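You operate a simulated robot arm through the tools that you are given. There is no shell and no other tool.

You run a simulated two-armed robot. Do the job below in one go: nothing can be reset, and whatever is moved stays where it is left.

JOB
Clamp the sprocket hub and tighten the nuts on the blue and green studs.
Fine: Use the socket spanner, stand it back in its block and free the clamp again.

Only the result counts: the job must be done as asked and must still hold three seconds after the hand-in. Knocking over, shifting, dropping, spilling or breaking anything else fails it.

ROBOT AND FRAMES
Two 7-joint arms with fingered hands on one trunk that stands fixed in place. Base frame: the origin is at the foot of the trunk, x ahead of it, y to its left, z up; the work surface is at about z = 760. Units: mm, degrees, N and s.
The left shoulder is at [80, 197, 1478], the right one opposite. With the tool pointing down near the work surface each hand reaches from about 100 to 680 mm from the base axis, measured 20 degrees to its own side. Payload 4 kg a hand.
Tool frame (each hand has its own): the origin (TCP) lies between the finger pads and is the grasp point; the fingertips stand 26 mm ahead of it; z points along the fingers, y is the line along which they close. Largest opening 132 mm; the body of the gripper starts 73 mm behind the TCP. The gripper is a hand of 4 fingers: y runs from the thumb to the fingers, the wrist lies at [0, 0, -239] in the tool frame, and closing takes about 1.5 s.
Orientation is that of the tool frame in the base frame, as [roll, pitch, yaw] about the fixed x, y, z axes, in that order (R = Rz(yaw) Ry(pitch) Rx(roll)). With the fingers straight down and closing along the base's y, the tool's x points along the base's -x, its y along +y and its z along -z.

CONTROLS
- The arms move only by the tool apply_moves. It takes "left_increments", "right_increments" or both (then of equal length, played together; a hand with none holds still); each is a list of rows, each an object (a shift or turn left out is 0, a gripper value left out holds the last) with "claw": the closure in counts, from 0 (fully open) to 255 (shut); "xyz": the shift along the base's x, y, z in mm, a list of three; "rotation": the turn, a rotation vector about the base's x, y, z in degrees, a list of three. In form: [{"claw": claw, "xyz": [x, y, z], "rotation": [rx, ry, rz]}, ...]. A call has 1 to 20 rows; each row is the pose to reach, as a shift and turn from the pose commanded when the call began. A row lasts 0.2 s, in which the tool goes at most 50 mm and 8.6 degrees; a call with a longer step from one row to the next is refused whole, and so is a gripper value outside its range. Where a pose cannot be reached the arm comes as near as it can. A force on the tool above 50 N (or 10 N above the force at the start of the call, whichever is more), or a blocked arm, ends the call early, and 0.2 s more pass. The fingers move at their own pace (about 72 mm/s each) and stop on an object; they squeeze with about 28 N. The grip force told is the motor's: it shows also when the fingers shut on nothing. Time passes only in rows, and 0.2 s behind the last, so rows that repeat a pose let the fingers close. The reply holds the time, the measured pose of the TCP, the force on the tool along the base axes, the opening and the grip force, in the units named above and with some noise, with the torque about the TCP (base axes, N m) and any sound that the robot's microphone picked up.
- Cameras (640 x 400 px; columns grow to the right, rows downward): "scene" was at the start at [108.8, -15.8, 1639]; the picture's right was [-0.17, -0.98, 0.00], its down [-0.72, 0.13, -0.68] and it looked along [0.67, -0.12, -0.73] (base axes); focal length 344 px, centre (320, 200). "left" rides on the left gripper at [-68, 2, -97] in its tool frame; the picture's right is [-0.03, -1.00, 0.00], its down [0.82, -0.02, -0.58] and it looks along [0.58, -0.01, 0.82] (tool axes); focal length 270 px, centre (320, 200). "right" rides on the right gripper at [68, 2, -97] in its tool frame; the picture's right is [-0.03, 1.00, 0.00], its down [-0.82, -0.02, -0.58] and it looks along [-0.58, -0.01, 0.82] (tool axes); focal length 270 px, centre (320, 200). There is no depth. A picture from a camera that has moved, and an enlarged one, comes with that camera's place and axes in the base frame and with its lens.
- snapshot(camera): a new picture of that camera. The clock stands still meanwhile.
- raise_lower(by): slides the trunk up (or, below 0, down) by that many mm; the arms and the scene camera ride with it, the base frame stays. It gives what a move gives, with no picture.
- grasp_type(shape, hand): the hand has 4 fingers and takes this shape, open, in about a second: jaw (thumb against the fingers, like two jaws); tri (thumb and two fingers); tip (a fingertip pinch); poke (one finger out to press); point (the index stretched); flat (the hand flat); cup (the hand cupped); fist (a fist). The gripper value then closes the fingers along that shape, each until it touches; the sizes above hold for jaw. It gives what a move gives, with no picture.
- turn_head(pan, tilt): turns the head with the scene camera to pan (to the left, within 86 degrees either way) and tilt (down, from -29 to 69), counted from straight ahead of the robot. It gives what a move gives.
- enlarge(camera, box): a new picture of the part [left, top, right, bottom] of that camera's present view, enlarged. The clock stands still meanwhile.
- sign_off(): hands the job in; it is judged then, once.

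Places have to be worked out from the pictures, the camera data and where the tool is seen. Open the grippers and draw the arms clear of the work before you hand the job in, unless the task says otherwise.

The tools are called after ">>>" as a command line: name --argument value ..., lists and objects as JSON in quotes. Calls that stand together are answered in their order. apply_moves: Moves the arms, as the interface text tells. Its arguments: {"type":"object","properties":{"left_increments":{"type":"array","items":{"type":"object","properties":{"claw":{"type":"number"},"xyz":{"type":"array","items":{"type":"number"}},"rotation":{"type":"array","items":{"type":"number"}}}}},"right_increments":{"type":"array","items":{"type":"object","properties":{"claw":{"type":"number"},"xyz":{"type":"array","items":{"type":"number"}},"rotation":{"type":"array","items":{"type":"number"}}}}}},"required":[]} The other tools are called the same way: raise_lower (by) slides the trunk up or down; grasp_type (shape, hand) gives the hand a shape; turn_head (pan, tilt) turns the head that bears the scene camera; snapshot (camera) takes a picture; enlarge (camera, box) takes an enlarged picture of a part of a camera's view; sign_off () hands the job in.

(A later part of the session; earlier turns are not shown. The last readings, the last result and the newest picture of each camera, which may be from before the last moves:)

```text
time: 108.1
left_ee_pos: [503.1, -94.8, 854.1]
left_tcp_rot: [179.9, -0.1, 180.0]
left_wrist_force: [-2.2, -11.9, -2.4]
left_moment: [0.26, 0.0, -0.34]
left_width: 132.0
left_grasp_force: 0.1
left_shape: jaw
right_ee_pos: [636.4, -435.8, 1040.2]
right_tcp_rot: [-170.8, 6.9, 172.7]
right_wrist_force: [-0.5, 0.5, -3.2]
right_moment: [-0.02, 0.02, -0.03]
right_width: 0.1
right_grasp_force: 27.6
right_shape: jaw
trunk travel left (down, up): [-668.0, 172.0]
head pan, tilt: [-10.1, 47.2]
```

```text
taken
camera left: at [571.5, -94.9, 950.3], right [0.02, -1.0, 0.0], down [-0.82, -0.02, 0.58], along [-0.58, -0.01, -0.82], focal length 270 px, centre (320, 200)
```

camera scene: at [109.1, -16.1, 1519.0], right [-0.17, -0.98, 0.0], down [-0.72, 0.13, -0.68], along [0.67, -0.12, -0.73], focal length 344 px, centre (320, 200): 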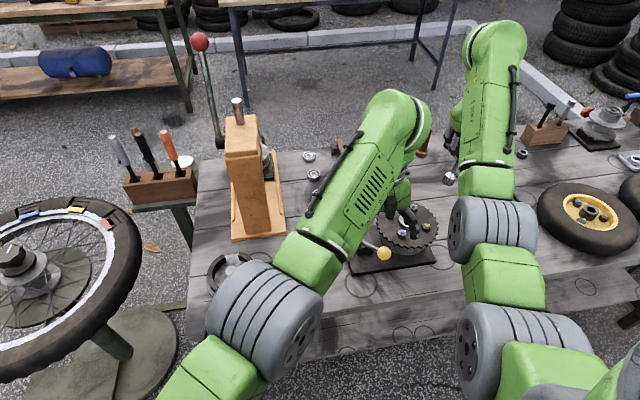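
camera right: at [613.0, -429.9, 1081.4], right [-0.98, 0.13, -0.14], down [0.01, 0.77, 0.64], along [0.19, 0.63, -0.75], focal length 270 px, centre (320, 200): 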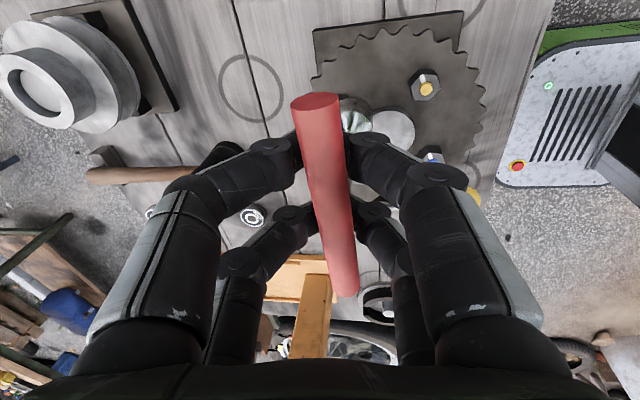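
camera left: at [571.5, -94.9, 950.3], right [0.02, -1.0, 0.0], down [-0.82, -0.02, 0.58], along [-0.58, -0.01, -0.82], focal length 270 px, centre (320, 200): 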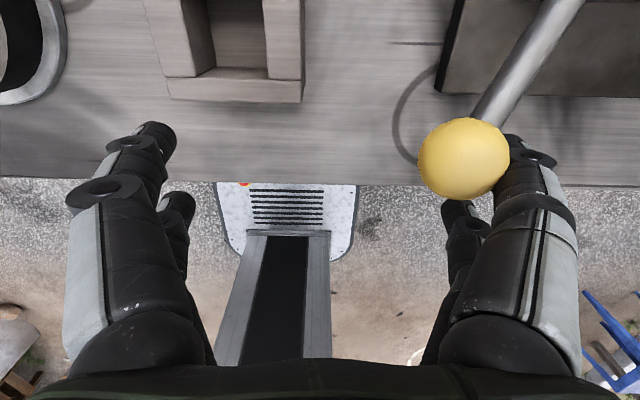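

The lever is back at its free stop (azimuth 150.8°) with 12 N against it. I back off, raise the left hand, then raise the trunk again.

>>> apply_moves --left_increments '[{"xyz": [-1, -6, 0]}, {"xyz": [-1, -10, 5]}, {"xyz": [-1, -10, 30]}, {"xyz": [-1, -10, 60]}, {"xyz": [-1, -10, 95]}, {"xyz": [-1, -10, 130]}, {"xyz": [-1, -10, 155]}, {"xyz": [-1, -10, 155]}]'

>>> raise_lower --by 120

>>> snapshot --camera "scene"

```text
time: 109.9
left_ee_pos: [502.8, -103.2, 1010.1]
left_tcp_rot: [179.9, 0.0, -180.0]
left_wrist_force: [0.6, -0.8, 0.0]
left_moment: [0.0, -0.01, 0.04]
left_width: 132.0
left_grasp_force: 0.1
left_shape: jaw
right_ee_pos: [635.8, -432.7, 1042.1]
right_tcp_rot: [-170.6, 6.8, 172.8]
right_wrist_force: [1.1, -0.3, -2.4]
right_moment: [-0.05, 0.03, 0.03]
right_width: 0.0
right_grasp_force: 28.2
right_shape: jaw
trunk travel left (down, up): [-668.0, 172.0]
head pan, tilt: [-10.1, 47.2]
```

```text
time: 111.4
left_ee_pos: [503.2, -102.8, 1129.5]
left_tcp_rot: [180.0, 0.0, 180.0]
left_wrist_force: [-0.4, 0.0, -0.1]
left_moment: [-0.01, 0.0, 0.01]
left_width: 132.1
left_grasp_force: 0.0
left_shape: jaw
right_ee_pos: [636.4, -433.1, 1161.3]
right_tcp_rot: [-170.7, 6.8, 172.7]
right_wrist_force: [-0.4, -0.4, -2.0]
right_moment: [-0.02, 0.03, 0.0]
right_width: 0.1
right_grasp_force: 28.3
right_shape: jaw
trunk travel left (down, up): [-788.0, 52.0]
head pan, tilt: [-10.1, 47.2]
```

```text
taken
camera scene: at [109.4, -16.2, 1638.9], right [-0.17, -0.98, 0.0], down [-0.72, 0.13, -0.68], along [0.67, -0.12, -0.73], focal length 344 px, centre (320, 200)
```

scene: 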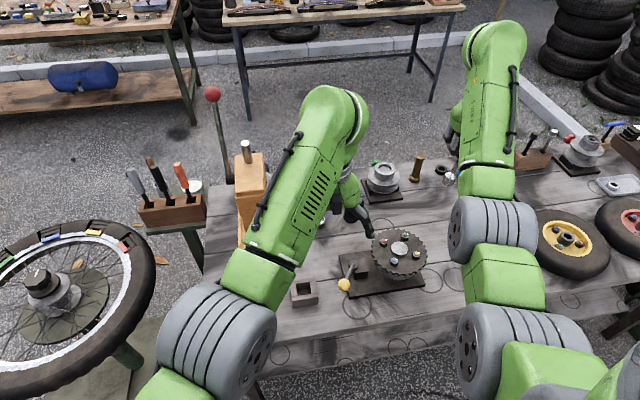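

The lever is back where it started. Now I move the left hand to a viewing spot near the block and carry the spanner back above the block, turning the hand +87° so the bar lies along y again.

>>> apply_moves --left_increments '[{"xyz": [10, 20, 0], "rotation": [0, 0, 2]}, {"xyz": [25, 42, 0], "rotation": [0, 0, 5]}, {"xyz": [40, 66, 0], "rotation": [0, 0, 8]}, {"xyz": [55, 90, 0], "rotation": [0, 0, 11]}, {"xyz": [70, 114, 0], "rotation": [0, 0, 14]}, {"xyz": [85, 138, 0], "rotation": [0, 0, 17]}, {"xyz": [100, 162, 0], "rotation": [0, 0, 20]}, {"xyz": [118, 188, 0], "rotation": [0, 0, 22]}, {"xyz": [137, 213, 0], "rotation": [0, 0, 25]}, {"xyz": [137, 213, 0], "rotation": [0, 0, 25]}, {"xyz": [137, 213, 0], "rotation": [0, 0, 25]}, {"xyz": [137, 213, 0], "rotation": [0, 0, 25]}, {"xyz": [137, 213, 0], "rotation": [0, 0, 25]}, {"xyz": [137, 213, 0], "rotation": [0, 0, 25]}, {"xyz": [137, 213, 0], "rotation": [0, 0, 25]}, {"xyz": [137, 213, 0], "rotation": [0, 0, 25]}]' --right_increments '[{"rotation": [0, 0, 3]}, {"rotation": [0, 0, 9]}, {"xyz": [0, 10, 0], "rotation": [0, 0, 15]}, {"xyz": [-5, 30, 0], "rotation": [0, 0, 21]}, {"xyz": [-11, 58, -5], "rotation": [0, 0, 27]}, {"xyz": [-17, 88, -10], "rotation": [0, 0, 33]}, {"xyz": [-23, 118, -20], "rotation": [0, 0, 39]}, {"xyz": [-29, 148, -30], "rotation": [0, 0, 45]}, {"xyz": [-35, 180, -40], "rotation": [0, 0, 51]}, {"xyz": [-41, 212, -50], "rotation": [0, 0, 57]}, {"xyz": [-47, 244, -60], "rotation": [0, 0, 63]}, {"xyz": [-53, 276, -70], "rotation": [0, 0, 69]}, {"xyz": [-59, 308, -80], "rotation": [0, 0, 75]}, {"xyz": [-65, 338, -90], "rotation": [0, 0, 80]}, {"xyz": [-71, 362, -100], "rotation": [0, 0, 84]}, {"xyz": [-76, 381, -106], "rotation": [0, 0, 87]}]'

>>> snapshot --camera "scene"

>>> snapshot --camera "left"

>>> snapshot --camera "right"

```text
time: 114.8
left_ee_pos: [640.9, 111.0, 1130.5]
left_tcp_rot: [179.9, 0.0, -155.0]
left_wrist_force: [-0.2, 0.3, 0.2]
left_moment: [-0.01, 0.02, 0.0]
left_width: 132.0
left_grasp_force: 0.0
left_shape: jaw
right_ee_pos: [560.7, -51.3, 1054.1]
right_tcp_rot: [-170.7, 6.8, -100.3]
right_wrist_force: [0.0, 0.3, -2.4]
right_moment: [-0.04, -0.03, 0.0]
right_width: 0.0
right_grasp_force: 28.1
right_shape: jaw
trunk travel left (down, up): [-788.0, 52.0]
head pan, tilt: [-10.1, 47.2]
```

```text
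taken
camera scene: at [109.3, -15.0, 1639.0], right [-0.17, -0.98, 0.0], down [-0.72, 0.13, -0.68], along [0.67, -0.12, -0.73], focal length 344 px, centre (320, 200)
```

scene: 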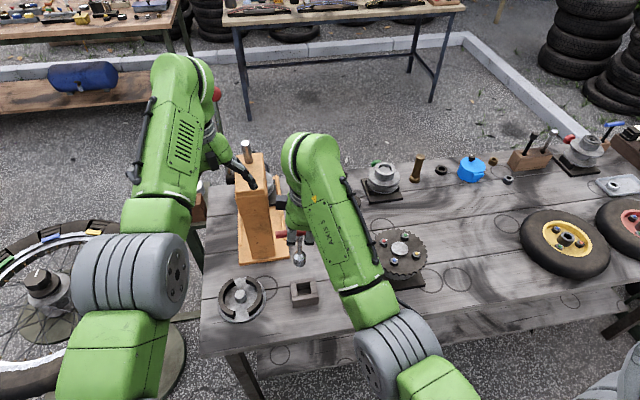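

```text
taken
camera left: at [700.5, 140.0, 1225.4], right [0.45, -0.9, 0.0], down [-0.73, -0.36, 0.58], along [-0.52, -0.26, -0.82], focal length 270 px, centre (320, 200)
```

left: 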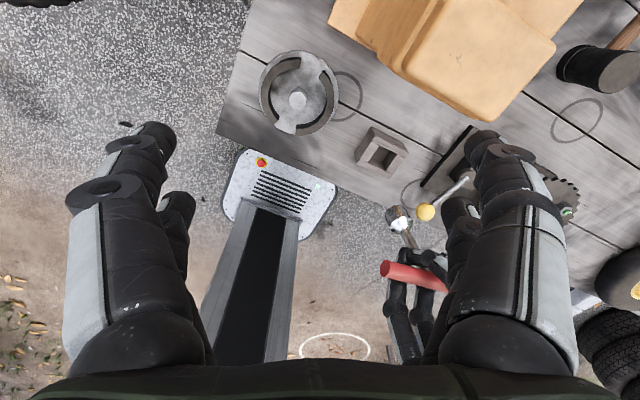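

```text
taken
camera right: at [528.6, -126.3, 1141.2], right [-0.96, 0.22, -0.16], down [0.06, 0.74, 0.67], along [0.26, 0.63, -0.73], focal length 270 px, centre (320, 200)
```

right: 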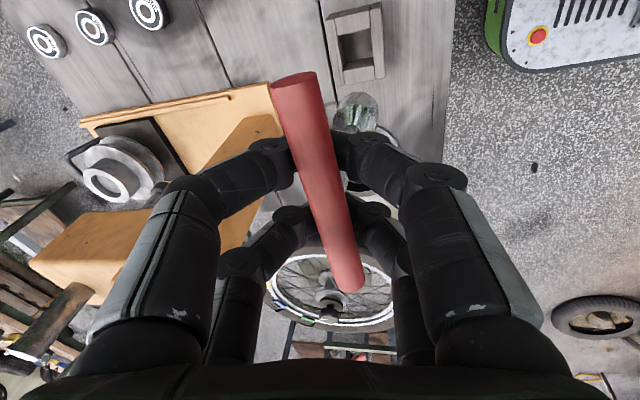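

Both cameras see the spanner and the block. I enlarge to measure the lean and offset.

>>> enlarge --camera "left" --box '[340, 110, 460, 310]'

>>> enlarge --camera "scene" --box '[260, 220, 340, 320]'

```text
2.00 times, centred on (400, 210) of left
camera zoom: at [700.5, 140.0, 1225.4], right [0.45, -0.9, 0.0], down [-0.73, -0.36, 0.58], along [-0.52, -0.26, -0.82], focal length 541 px, centre (160, 180)
```

zoom: 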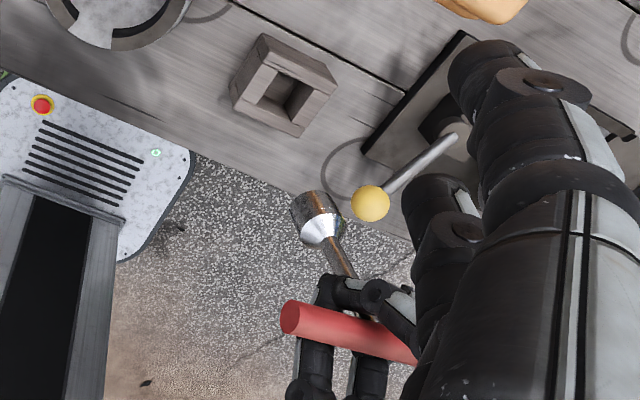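

```text
4.00 times, centred on (300, 270) of scene
camera zoom: at [109.3, -15.0, 1639.0], right [-0.17, -0.98, 0.0], down [-0.72, 0.13, -0.68], along [0.67, -0.12, -0.73], focal length 1377 px, centre (400, -80)
```

zoom: 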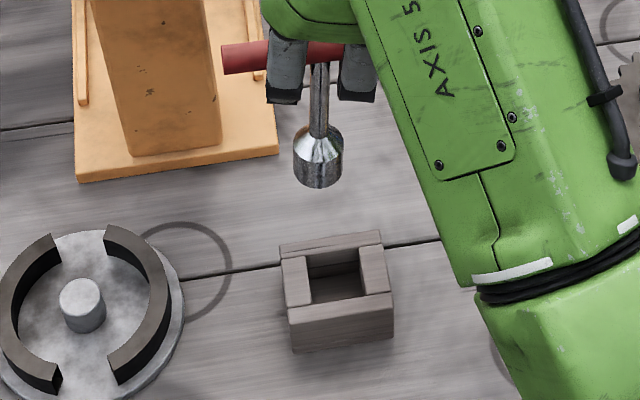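

I zoom in further on the block and on the spanner separately.

>>> enlarge --camera "scene" --box '[280, 230, 340, 310]'

>>> enlarge --camera "left" --box '[350, 120, 420, 250]'

```text
5.00 times, centred on (310, 270) of scene
camera zoom: at [109.3, -15.0, 1639.0], right [-0.17, -0.98, 0.0], down [-0.72, 0.13, -0.68], along [0.67, -0.12, -0.73], focal length 1721 px, centre (370, -150)
```

zoom: 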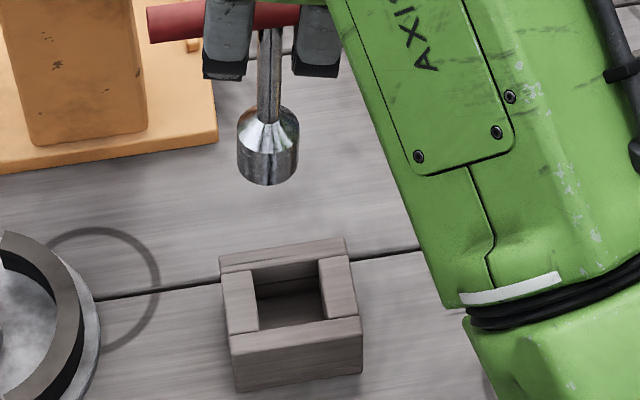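

```text
3.08 times, centred on (385, 185) of left
camera zoom: at [700.5, 140.0, 1225.4], right [0.45, -0.9, 0.0], down [-0.73, -0.36, 0.58], along [-0.52, -0.26, -0.82], focal length 832 px, centre (120, 246)
```

zoom: 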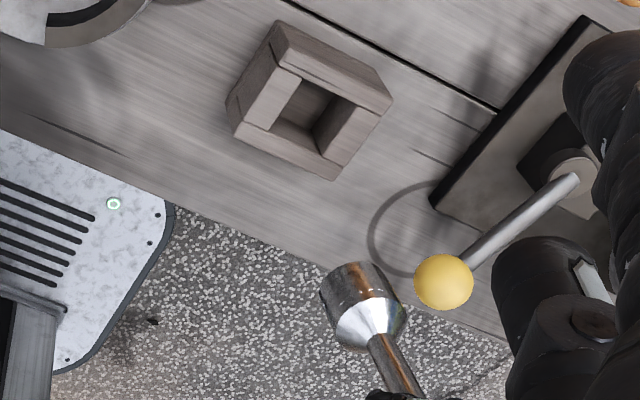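

Measured: the socket's bottom is at (551,-44,948), leaning about 3° toward +y, and the block opening is centred at (560.5,-50.5) with its top at z≈800. I correct the tilt and offset, lower to well above the block, and re-check.

>>> apply_moves --right_increments '[{"xyz": [2, 0, -8], "rotation": [-1, -0.4, 0]}, {"xyz": [4, 0, -20], "rotation": [-2, -0.8, 0]}, {"xyz": [7, -1, -40], "rotation": [-3, -1.2, 0]}, {"xyz": [7, -1, -60], "rotation": [-3, -1.2, 0]}, {"xyz": [7, -1, -78], "rotation": [-3, -1.2, 0]}, {"xyz": [7, -1, -88], "rotation": [-3, -1.2, 0]}, {"xyz": [7, -1, -92], "rotation": [-3, -1.2, 0]}, {"xyz": [7, -1, -92], "rotation": [-3, -1.2, 0]}]'

>>> enlarge --camera "scene" --box '[280, 240, 340, 310]'

>>> enlarge --camera "left" --box '[350, 120, 430, 230]'

```text
time: 116.6
left_ee_pos: [640.1, 109.7, 1128.6]
left_tcp_rot: [180.0, 0.0, -154.9]
left_wrist_force: [0.1, 0.9, 0.5]
left_moment: [0.03, 0.0, 0.0]
left_width: 132.0
left_grasp_force: 0.1
left_shape: jaw
right_ee_pos: [567.8, -51.7, 963.6]
right_tcp_rot: [-168.9, 4.1, -100.2]
right_wrist_force: [-0.3, -0.7, -1.6]
right_moment: [0.01, 0.0, -0.02]
right_width: 0.2
right_grasp_force: 27.8
right_shape: jaw
trunk travel left (down, up): [-788.0, 52.0]
head pan, tilt: [-10.1, 47.2]
```

```text
5.71 times, centred on (310, 275) of scene
camera zoom: at [109.2, -15.7, 1639.0], right [-0.17, -0.98, 0.0], down [-0.72, 0.13, -0.68], along [0.67, -0.12, -0.73], focal length 1967 px, centre (377, -229)
```

zoom: 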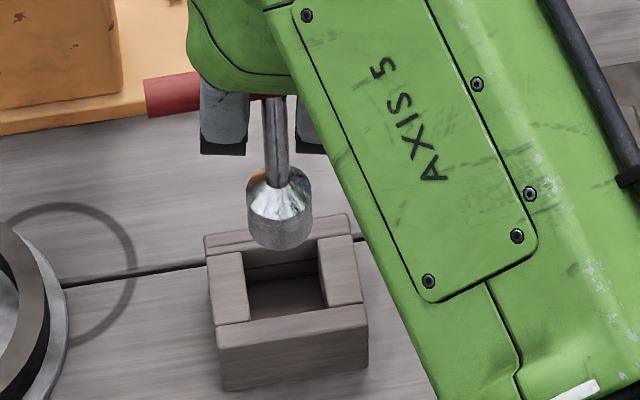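

```text
3.64 times, centred on (390, 175) of left
camera zoom: at [700.4, 139.5, 1225.6], right [0.45, -0.9, 0.0], down [-0.73, -0.36, 0.58], along [-0.52, -0.26, -0.82], focal length 983 px, centre (66, 291)
```

zoom: 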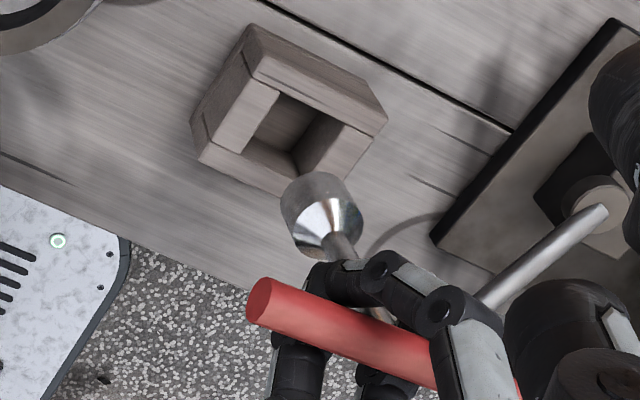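

Aligned over the opening in both views to about 1 mm, with roughly ±3 mm of clearance. I take out about 1.5° of remaining lean and lower to just above the opening.

>>> apply_moves --right_increments '[{"xyz": [-1.4, 0.9, -6], "rotation": [-0.5, -0.8, 0]}, {"xyz": [-2.8, 1.8, -14], "rotation": [-1, -1.5, 0]}, {"xyz": [-2.8, 1.8, -24], "rotation": [-1, -1.5, 0]}, {"xyz": [-2.8, 1.8, -34], "rotation": [-1, -1.5, 0]}, {"xyz": [-2.8, 1.8, -42], "rotation": [-1, -1.5, 0]}, {"xyz": [-2.8, 1.8, -46], "rotation": [-1, -1.5, 0]}, {"xyz": [-2.8, 1.8, -46], "rotation": [-1, -1.5, 0]}]'

>>> enlarge --camera "scene" --box '[280, 240, 340, 310]'

>>> enlarge --camera "left" --box '[350, 120, 430, 230]'

```text
time: 118.2
left_ee_pos: [639.8, 110.7, 1129.9]
left_tcp_rot: [-180.0, 0.0, -155.0]
left_wrist_force: [-0.7, -0.6, -0.7]
left_moment: [-0.01, -0.01, -0.02]
left_width: 131.9
left_grasp_force: 0.0
left_shape: jaw
right_ee_pos: [565.5, -51.1, 916.0]
right_tcp_rot: [-167.2, 3.4, -100.0]
right_wrist_force: [-0.2, 0.5, -2.7]
right_moment: [0.01, 0.04, -0.04]
right_width: 0.0
right_grasp_force: 28.1
right_shape: jaw
trunk travel left (down, up): [-788.0, 52.0]
head pan, tilt: [-10.1, 47.2]
```

```text
5.71 times, centred on (310, 275) of scene
camera zoom: at [109.3, -15.7, 1639.0], right [-0.17, -0.98, 0.0], down [-0.72, 0.13, -0.68], along [0.67, -0.12, -0.73], focal length 1967 px, centre (377, -229)
```

zoom: 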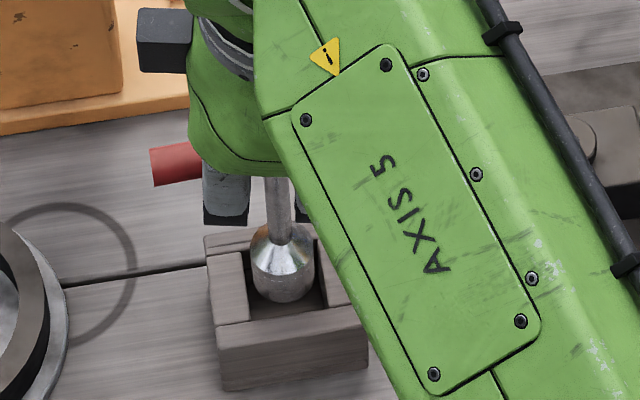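

```text
3.64 times, centred on (390, 175) of left
camera zoom: at [700.5, 139.5, 1225.5], right [0.45, -0.9, 0.0], down [-0.73, -0.36, 0.58], along [-0.52, -0.26, -0.82], focal length 983 px, centre (66, 291)
```

zoom: 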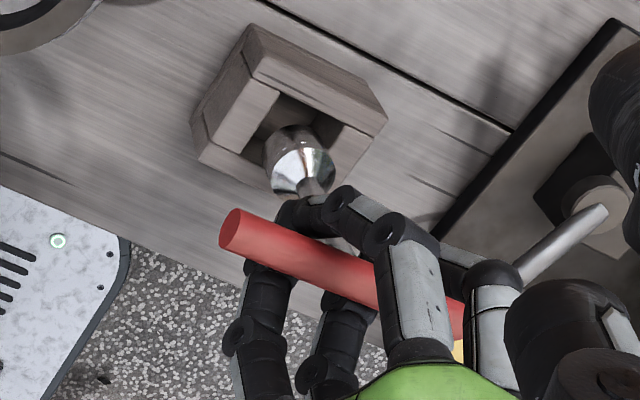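

Centred right at the opening. I lower 20 mm into the block, watching the force.

>>> apply_moves --right_increments '[{"xyz": [0, 0, -3]}, {"xyz": [0, 0, -6]}, {"xyz": [0, 0, -9]}, {"xyz": [0, 0, -12]}, {"xyz": [0, 0, -15]}, {"xyz": [0, 0, -18]}, {"xyz": [0, 0, -20]}, {"xyz": [0, 0, -20]}]'

>>> enlarge --camera "scene" --box '[280, 240, 340, 310]'

>>> enlarge --camera "left" --box '[350, 120, 430, 230]'

```text
time: 120.0
left_ee_pos: [640.0, 109.4, 1129.8]
left_tcp_rot: [-180.0, 0.0, -155.0]
left_wrist_force: [0.5, -0.1, -0.2]
left_moment: [0.03, -0.02, 0.03]
left_width: 131.6
left_grasp_force: 0.1
left_shape: jaw
right_ee_pos: [563.7, -50.9, 897.8]
right_tcp_rot: [-167.2, 3.4, -100.0]
right_wrist_force: [1.6, 0.2, 0.1]
right_moment: [0.02, -0.02, -0.01]
right_width: 0.1
right_grasp_force: 28.4
right_shape: jaw
trunk travel left (down, up): [-788.0, 52.0]
head pan, tilt: [-10.1, 47.2]
```

```text
5.71 times, centred on (310, 275) of scene
camera zoom: at [109.0, -15.7, 1639.0], right [-0.17, -0.98, 0.0], down [-0.72, 0.13, -0.68], along [0.67, -0.12, -0.73], focal length 1967 px, centre (377, -229)
```

zoom: 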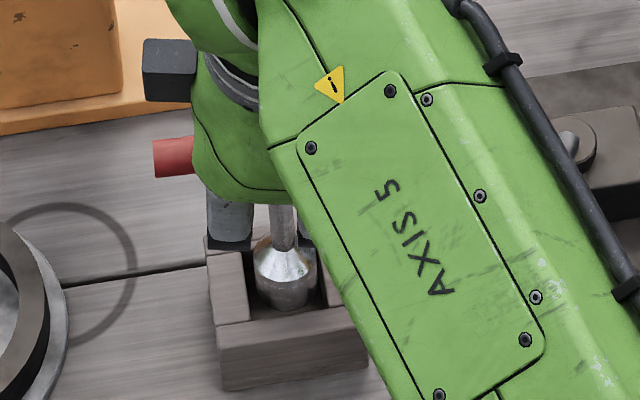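

```text
3.64 times, centred on (390, 175) of left
camera zoom: at [700.3, 139.5, 1225.7], right [0.45, -0.9, 0.0], down [-0.73, -0.36, 0.58], along [-0.52, -0.26, -0.82], focal length 983 px, centre (66, 291)
```

zoom: 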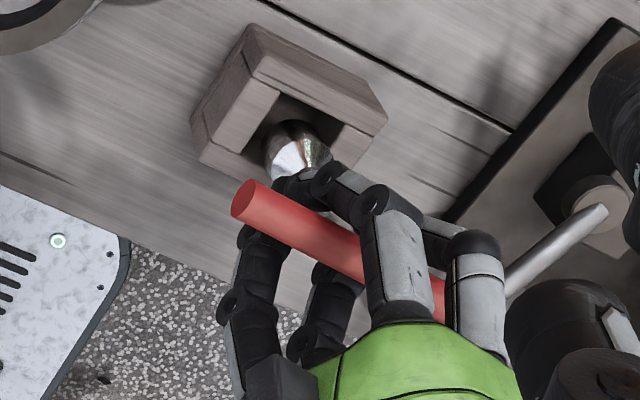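

The socket seems to have caught the −x wall's edge: it dropped only about 2–3 mm and shifted −x. I lift 14 mm and re-measure.

>>> apply_moves --right_increments '[{"xyz": [0, 0, 5]}, {"xyz": [0, 0, 10]}, {"xyz": [0, 0, 15]}, {"xyz": [0, 0, 18]}, {"xyz": [0, 0, 18]}]'

>>> enlarge --camera "scene" --box '[285, 250, 325, 300]'

>>> enlarge --camera "left" --box '[355, 130, 415, 200]'

>>> snapshot --camera "right"

```text
time: 121.2
left_ee_pos: [639.7, 109.4, 1130.2]
left_tcp_rot: [180.0, 0.0, -155.1]
left_wrist_force: [0.0, -0.6, -0.2]
left_moment: [0.01, 0.04, 0.01]
left_width: 132.0
left_grasp_force: 0.0
left_shape: jaw
right_ee_pos: [564.2, -50.2, 915.7]
right_tcp_rot: [-167.2, 3.3, -100.0]
right_wrist_force: [0.4, 1.1, -2.9]
right_moment: [-0.01, -0.02, -0.01]
right_width: 0.1
right_grasp_force: 28.3
right_shape: jaw
trunk travel left (down, up): [-788.0, 52.0]
head pan, tilt: [-10.1, 47.2]
```

```text
8.00 times, centred on (305, 275) of scene
camera zoom: at [109.1, -15.7, 1639.0], right [-0.17, -0.98, 0.0], down [-0.72, 0.13, -0.68], along [0.67, -0.12, -0.73], focal length 2753 px, centre (440, -400)
```

zoom: 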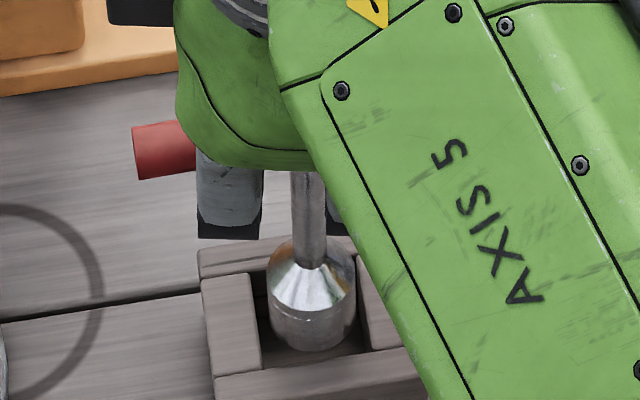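

```text
5.71 times, centred on (385, 165) of left
camera zoom: at [700.4, 139.5, 1225.6], right [0.45, -0.9, 0.0], down [-0.73, -0.36, 0.58], along [-0.52, -0.26, -0.82], focal length 1544 px, centre (-51, 400)
```

zoom: 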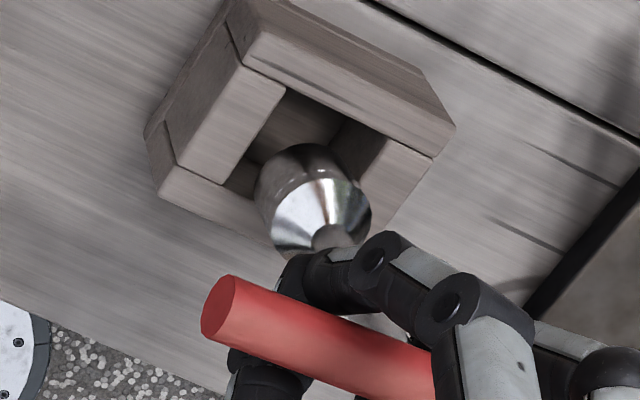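

```text
taken
camera right: at [528.5, -119.6, 1005.3], right [-0.95, 0.21, -0.22], down [0.03, 0.79, 0.62], along [0.3, 0.58, -0.76], focal length 270 px, centre (320, 200)
```

right: 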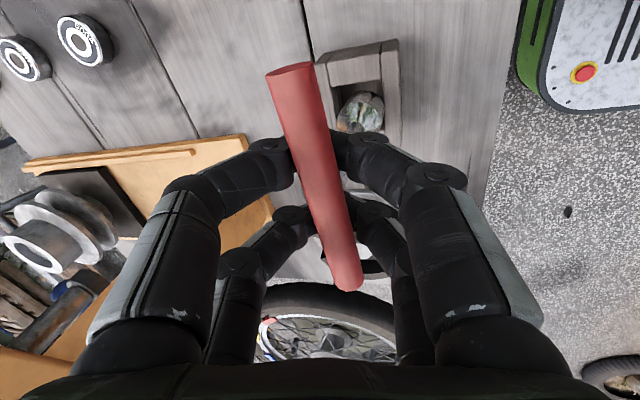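

The socket is about 2.4 mm toward −x and still leans about 4° in −x and 2° in +y. I correct both and look again.

>>> apply_moves --right_increments '[{"xyz": [-1, 1, 3], "rotation": [-0.5, -1, 0]}, {"xyz": [-2.5, 2, 6], "rotation": [-1, -2, 0]}, {"xyz": [-3.5, 2.8, 6], "rotation": [-1.5, -3, 0]}, {"xyz": [-4.5, 3.5, 6], "rotation": [-2, -3.7, 0]}, {"xyz": [-4.5, 3.5, 6], "rotation": [-2, -3.7, 0]}]'

>>> enlarge --camera "scene" --box '[285, 250, 325, 300]'

>>> enlarge --camera "left" --box '[355, 130, 415, 200]'

```text
time: 122.4
left_ee_pos: [638.9, 110.8, 1130.1]
left_tcp_rot: [-179.9, 0.0, -155.1]
left_wrist_force: [-0.1, -0.8, 0.0]
left_moment: [0.02, 0.01, 0.0]
left_width: 131.9
left_grasp_force: 0.2
left_shape: jaw
right_ee_pos: [561.0, -46.0, 921.1]
right_tcp_rot: [-163.2, 2.1, -99.8]
right_wrist_force: [0.5, 0.8, -1.4]
right_moment: [0.03, 0.0, -0.02]
right_width: 0.0
right_grasp_force: 27.7
right_shape: jaw
trunk travel left (down, up): [-788.0, 52.0]
head pan, tilt: [-10.1, 47.2]
```

```text
8.00 times, centred on (305, 275) of scene
camera zoom: at [109.1, -15.7, 1639.0], right [-0.17, -0.98, 0.0], down [-0.72, 0.13, -0.68], along [0.67, -0.12, -0.73], focal length 2753 px, centre (440, -400)
```

zoom: 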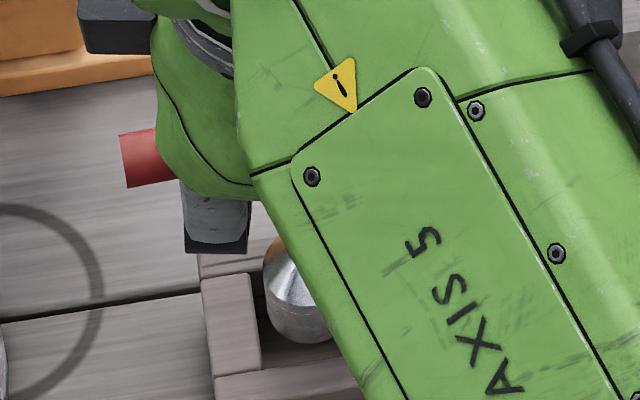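

```text
5.71 times, centred on (385, 165) of left
camera zoom: at [700.4, 139.5, 1225.6], right [0.45, -0.9, 0.0], down [-0.73, -0.36, 0.58], along [-0.52, -0.26, -0.82], focal length 1544 px, centre (-51, 400)
```

zoom: 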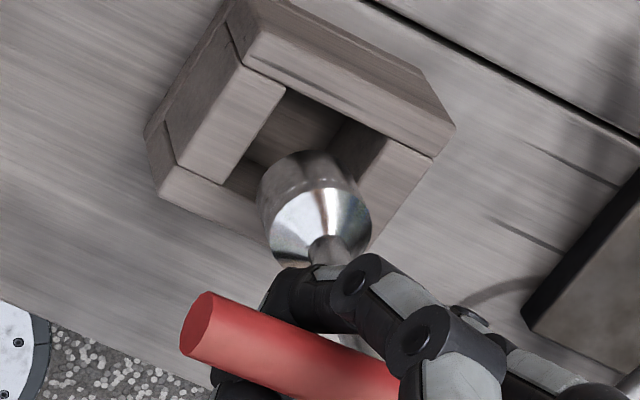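

The spanner swings freely about its bar, so it hangs vertical in x by itself; only a shift is needed. I move +2.8 mm in x and −0.7 mm in y and lower 10 mm.

>>> apply_moves --right_increments '[{"xyz": [1.4, -0.4, 0]}, {"xyz": [2.8, -0.7, 0]}, {"xyz": [2.8, -0.7, -3]}, {"xyz": [2.8, -0.7, -6]}, {"xyz": [2.8, -0.7, -9]}, {"xyz": [2.8, -0.7, -12]}, {"xyz": [2.8, -0.7, -12]}]'

>>> enlarge --camera "scene" --box '[285, 250, 325, 300]'

>>> enlarge --camera "left" --box '[355, 130, 415, 200]'

>>> enlarge --camera "right" --box '[300, 20, 420, 160]'

```text
time: 124.0
left_ee_pos: [640.2, 110.1, 1130.3]
left_tcp_rot: [-179.9, 0.0, -155.0]
left_wrist_force: [-1.4, 0.3, 0.0]
left_moment: [0.01, -0.02, 0.01]
left_width: 132.1
left_grasp_force: 0.0
left_shape: jaw
right_ee_pos: [563.1, -48.6, 909.2]
right_tcp_rot: [-163.2, 2.1, -99.9]
right_wrist_force: [0.4, 0.0, -0.2]
right_moment: [0.02, -0.03, -0.01]
right_width: 0.0
right_grasp_force: 27.9
right_shape: jaw
trunk travel left (down, up): [-788.0, 52.0]
head pan, tilt: [-10.1, 47.2]
```

```text
8.00 times, centred on (305, 275) of scene
camera zoom: at [108.8, -15.7, 1639.1], right [-0.17, -0.98, 0.0], down [-0.72, 0.13, -0.68], along [0.67, -0.12, -0.73], focal length 2753 px, centre (440, -400)
```

zoom: 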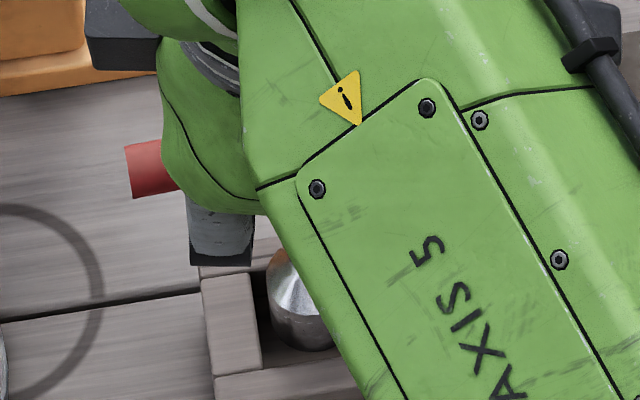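

```text
5.71 times, centred on (385, 165) of left
camera zoom: at [700.2, 139.5, 1225.8], right [0.45, -0.9, 0.0], down [-0.73, -0.36, 0.58], along [-0.52, -0.26, -0.82], focal length 1544 px, centre (-51, 400)
```

zoom: 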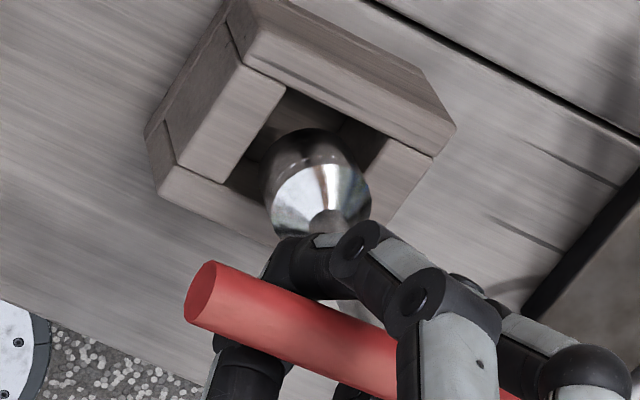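

```text
2.86 times, centred on (360, 90) of right
camera zoom: at [520.8, -113.8, 999.0], right [-0.94, 0.2, -0.29], down [-0.01, 0.81, 0.59], along [0.35, 0.55, -0.76], focal length 772 px, centre (206, 514)
```

zoom: 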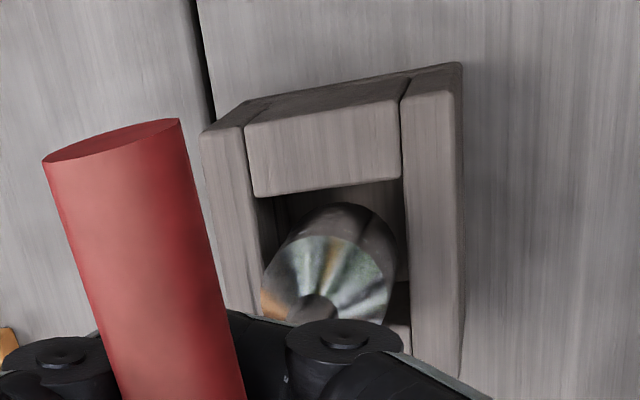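

The views show the socket inside the opening's outline on all sides. I lower in small steps to see whether it keeps descending.

>>> apply_moves --right_increments '[{"xyz": [0, 0, -2]}, {"xyz": [0, 0, -4]}, {"xyz": [0, 0, -6]}, {"xyz": [0, 0, -6]}]'

>>> enlarge --camera "left" --box '[355, 130, 415, 200]'

>>> enlarge --camera "right" --box '[300, 20, 420, 160]'

```text
time: 125.0
left_ee_pos: [640.0, 109.8, 1130.4]
left_tcp_rot: [180.0, 0.0, -155.0]
left_wrist_force: [-0.2, 0.0, -0.5]
left_moment: [-0.01, -0.01, 0.02]
left_width: 132.1
left_grasp_force: 0.0
left_shape: jaw
right_ee_pos: [562.7, -48.5, 904.0]
right_tcp_rot: [-163.2, 2.2, -99.8]
right_wrist_force: [0.6, -0.2, 0.0]
right_moment: [-0.02, 0.01, 0.03]
right_width: 0.3
right_grasp_force: 28.0
right_shape: jaw
trunk travel left (down, up): [-788.0, 52.0]
head pan, tilt: [-10.1, 47.2]
```

```text
5.71 times, centred on (385, 165) of left
camera zoom: at [700.2, 139.5, 1225.7], right [0.45, -0.9, 0.0], down [-0.73, -0.36, 0.58], along [-0.52, -0.26, -0.82], focal length 1544 px, centre (-51, 400)
```

zoom: 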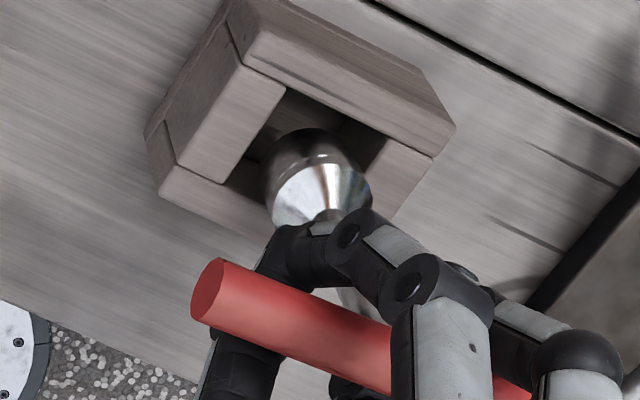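

```text
2.86 times, centred on (360, 90) of right
camera zoom: at [521.1, -113.9, 993.0], right [-0.94, 0.2, -0.29], down [-0.01, 0.81, 0.59], along [0.35, 0.55, -0.76], focal length 772 px, centre (206, 514)
```

zoom: 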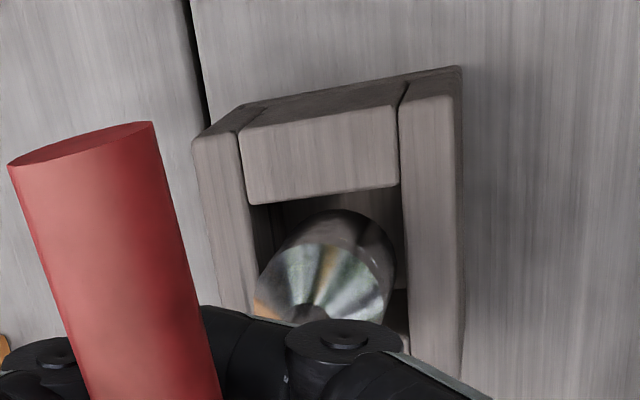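

It's still resting at the block's top plane. The right camera puts the socket about (−2.3,−2.4) mm off the opening's centre, and the left view is consistent with that. I lift slightly, shift (+2,+2), and try again.

>>> apply_moves --right_increments '[{"xyz": [0, 0, 5]}, {"xyz": [0, 0, 10]}, {"xyz": [1, 1, 10]}, {"xyz": [2, 2, 10]}, {"xyz": [2, 2, 10]}]'

>>> enlarge --camera "left" --box '[355, 130, 415, 200]'

>>> enlarge --camera "right" --box '[300, 20, 420, 160]'

>>> enlarge --camera "scene" --box '[285, 250, 325, 300]'

```text
time: 126.2
left_ee_pos: [640.1, 110.2, 1130.5]
left_tcp_rot: [-180.0, 0.1, -155.0]
left_wrist_force: [0.4, -0.1, 0.9]
left_moment: [0.01, 0.03, 0.01]
left_width: 132.1
left_grasp_force: 0.0
left_shape: jaw
right_ee_pos: [564.2, -46.4, 912.9]
right_tcp_rot: [-163.3, 2.1, -99.9]
right_wrist_force: [1.0, 0.4, -2.5]
right_moment: [0.01, -0.01, -0.05]
right_width: 0.0
right_grasp_force: 28.1
right_shape: jaw
trunk travel left (down, up): [-788.0, 52.0]
head pan, tilt: [-10.1, 47.2]
```

```text
5.71 times, centred on (385, 165) of left
camera zoom: at [700.4, 139.5, 1225.6], right [0.45, -0.9, 0.0], down [-0.73, -0.36, 0.58], along [-0.52, -0.26, -0.82], focal length 1544 px, centre (-51, 400)
```

zoom: 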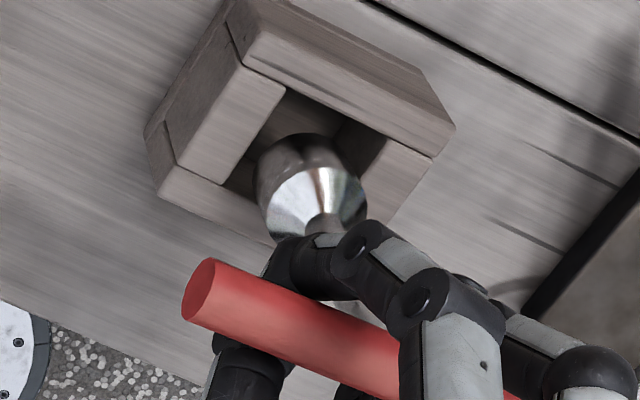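

```text
2.86 times, centred on (360, 90) of right
camera zoom: at [523.0, -111.8, 1003.3], right [-0.94, 0.2, -0.29], down [-0.01, 0.81, 0.59], along [0.35, 0.55, -0.76], focal length 772 px, centre (206, 514)
```

zoom: 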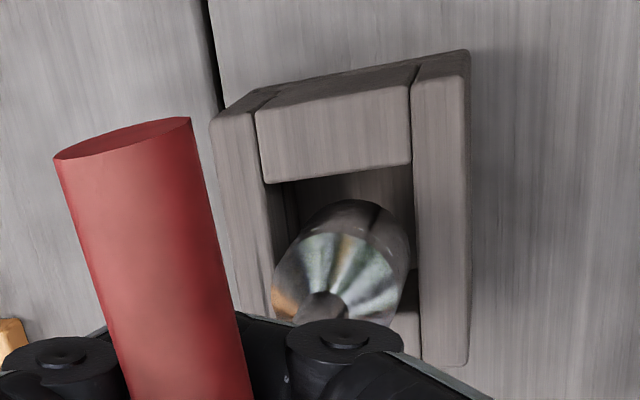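

```text
8.00 times, centred on (305, 275) of scene
camera zoom: at [109.2, -15.7, 1639.0], right [-0.17, -0.98, 0.0], down [-0.72, 0.13, -0.68], along [0.67, -0.12, -0.73], focal length 2753 px, centre (440, -400)
```

zoom: 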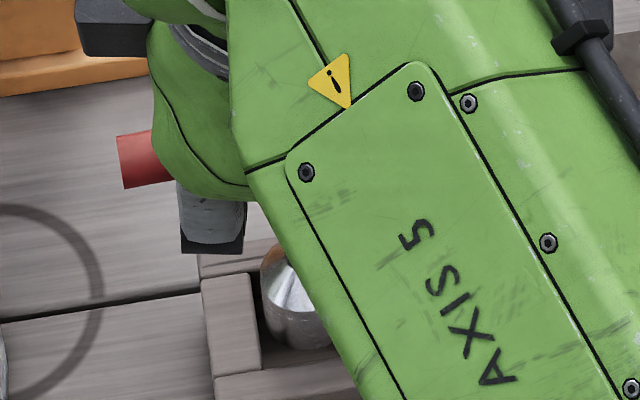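

The scene view now shows the socket about 2 mm from the +y wall, so I take back 1.2 mm in y, lower into light contact and see whether it drops in.

>>> apply_moves --right_increments '[{"xyz": [0, -1.2, 0]}, {"xyz": [0, -1.2, -4]}, {"xyz": [0, -1.2, -8]}, {"xyz": [0, -1.2, -12]}, {"xyz": [0, -1.2, -15]}, {"xyz": [0, -1.2, -15]}]'

>>> enlarge --camera "left" --box '[355, 130, 415, 200]'

>>> enlarge --camera "scene" --box '[285, 250, 325, 300]'

```text
time: 127.6
left_ee_pos: [639.7, 110.1, 1131.3]
left_tcp_rot: [-180.0, 0.0, -155.0]
left_wrist_force: [0.7, 0.7, -0.5]
left_moment: [0.04, 0.03, 0.01]
left_width: 132.0
left_grasp_force: 0.0
left_shape: jaw
right_ee_pos: [565.5, -47.2, 898.7]
right_tcp_rot: [-163.3, 2.0, -99.8]
right_wrist_force: [1.2, 0.2, 0.1]
right_moment: [-0.02, 0.0, 0.05]
right_width: 0.1
right_grasp_force: 28.1
right_shape: jaw
trunk travel left (down, up): [-788.0, 52.0]
head pan, tilt: [-10.1, 47.2]
```

```text
5.71 times, centred on (385, 165) of left
camera zoom: at [700.2, 139.5, 1225.8], right [0.45, -0.9, 0.0], down [-0.73, -0.36, 0.58], along [-0.52, -0.26, -0.82], focal length 1544 px, centre (-51, 400)
```

zoom: 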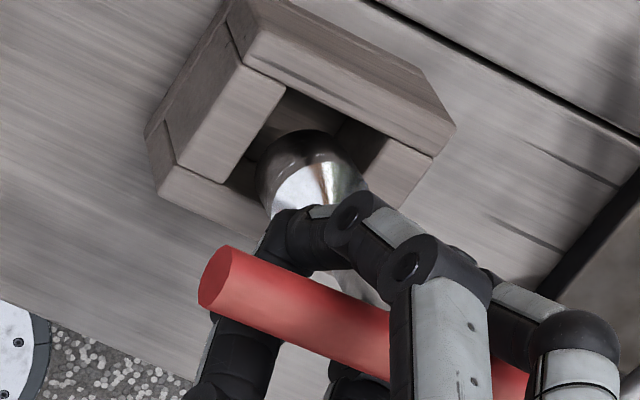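

```text
8.00 times, centred on (305, 275) of scene
camera zoom: at [108.8, -15.7, 1639.0], right [-0.17, -0.98, 0.0], down [-0.72, 0.13, -0.68], along [0.67, -0.12, -0.73], focal length 2753 px, centre (440, -400)
```

zoom: 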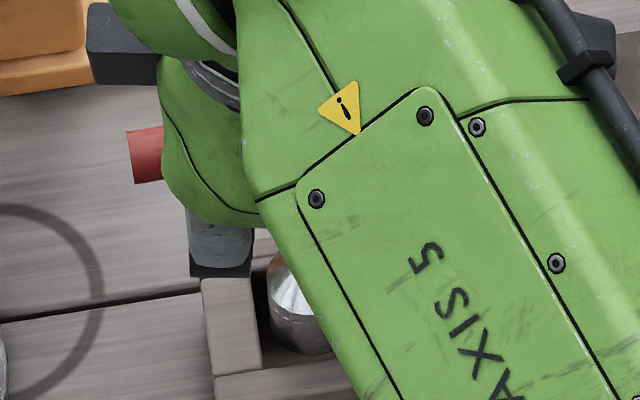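

A force of +1.2 N in x suggests the socket catches on the −x wall. I slide +x by 2–3 mm in light contact and see if it drops.

>>> apply_moves --right_increments '[{"xyz": [1, 0, 2]}, {"xyz": [2, 0, 2]}, {"xyz": [3, 0, 2]}, {"xyz": [3, 0, 2]}]'

>>> enlarge --camera "left" --box '[355, 130, 415, 200]'

>>> enlarge --camera "right" --box '[300, 20, 420, 160]'

```text
time: 128.6
left_ee_pos: [639.8, 109.3, 1130.3]
left_tcp_rot: [-180.0, 0.0, -155.0]
left_wrist_force: [-0.7, -0.1, -0.1]
left_moment: [0.01, -0.02, 0.04]
left_width: 131.9
left_grasp_force: 0.1
left_shape: jaw
right_ee_pos: [567.5, -47.0, 901.2]
right_tcp_rot: [-163.3, 2.1, -99.8]
right_wrist_force: [-0.3, 0.4, -0.4]
right_moment: [0.01, -0.01, 0.02]
right_width: 0.0
right_grasp_force: 28.0
right_shape: jaw
trunk travel left (down, up): [-788.0, 52.0]
head pan, tilt: [-10.1, 47.2]
```

```text
5.71 times, centred on (385, 165) of left
camera zoom: at [700.3, 139.5, 1225.6], right [0.45, -0.9, 0.0], down [-0.73, -0.36, 0.58], along [-0.52, -0.26, -0.82], focal length 1544 px, centre (-51, 400)
```

zoom: 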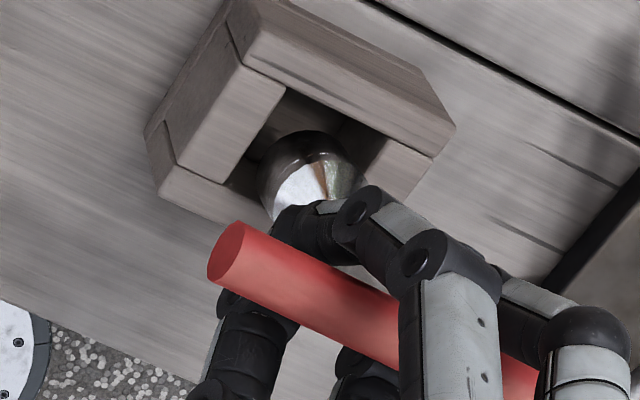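

```text
2.86 times, centred on (360, 90) of right
camera zoom: at [525.8, -113.3, 990.3], right [-0.94, 0.2, -0.29], down [-0.01, 0.81, 0.59], along [0.35, 0.55, -0.76], focal length 772 px, centre (206, 514)
```

zoom: 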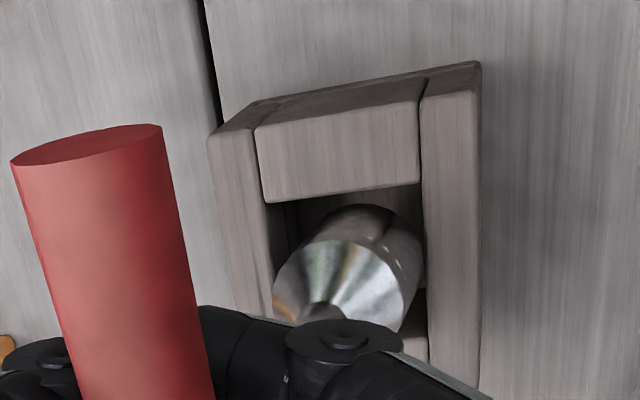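

The bottom stayed put by friction while the top moved, so I must lift to let it hang straight. I lift 12 mm and compare the gaps to each wall.

>>> apply_moves --right_increments '[{"xyz": [0, 0, 4]}, {"xyz": [0, 0, 8]}, {"xyz": [0, 0, 12]}, {"xyz": [0, 0, 14]}, {"xyz": [0, 0, 14]}, {"xyz": [0, 0, 14]}]'

>>> enlarge --camera "left" --box '[355, 130, 415, 200]'

>>> enlarge --camera "right" --box '[300, 20, 420, 160]'

>>> enlarge --camera "scene" --box '[285, 250, 325, 300]'

```text
time: 130.0
left_ee_pos: [640.8, 109.7, 1129.1]
left_tcp_rot: [-180.0, 0.0, -155.0]
left_wrist_force: [0.2, -0.7, -0.4]
left_moment: [-0.05, 0.01, 0.03]
left_width: 132.2
left_grasp_force: 0.0
left_shape: jaw
right_ee_pos: [568.9, -46.9, 915.8]
right_tcp_rot: [-163.2, 2.1, -99.8]
right_wrist_force: [0.0, -0.1, -2.5]
right_moment: [0.01, -0.02, 0.02]
right_width: 0.1
right_grasp_force: 27.9
right_shape: jaw
trunk travel left (down, up): [-788.0, 52.0]
head pan, tilt: [-10.1, 47.2]
```

```text
5.71 times, centred on (385, 165) of left
camera zoom: at [700.5, 139.5, 1225.5], right [0.45, -0.9, 0.0], down [-0.73, -0.36, 0.58], along [-0.52, -0.26, -0.82], focal length 1544 px, centre (-51, 400)
```

zoom: 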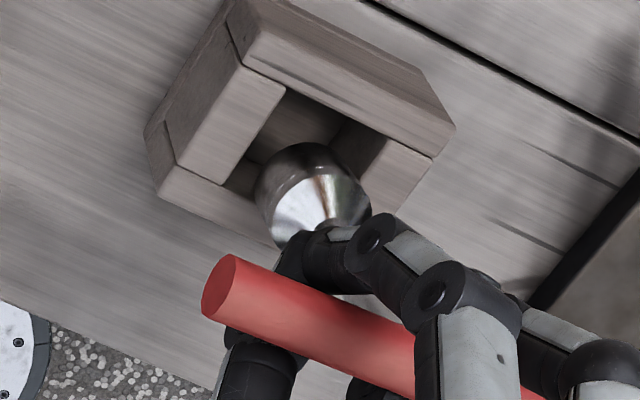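

```text
2.86 times, centred on (360, 90) of right
camera zoom: at [526.2, -113.1, 1004.3], right [-0.94, 0.2, -0.29], down [-0.01, 0.81, 0.59], along [0.35, 0.55, -0.76], focal length 772 px, centre (206, 514)
```

zoom: 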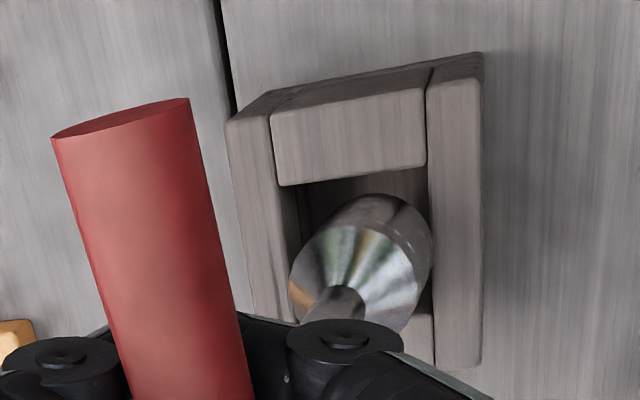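

```text
8.00 times, centred on (305, 275) of scene
camera zoom: at [109.2, -15.7, 1639.0], right [-0.17, -0.98, 0.0], down [-0.72, 0.13, -0.68], along [0.67, -0.12, -0.73], focal length 2753 px, centre (440, -400)
```

zoom: 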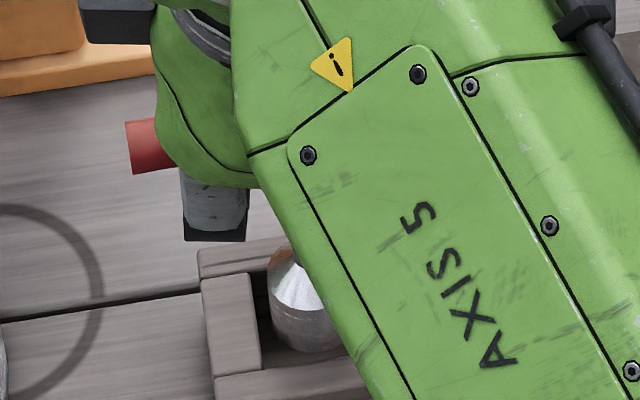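

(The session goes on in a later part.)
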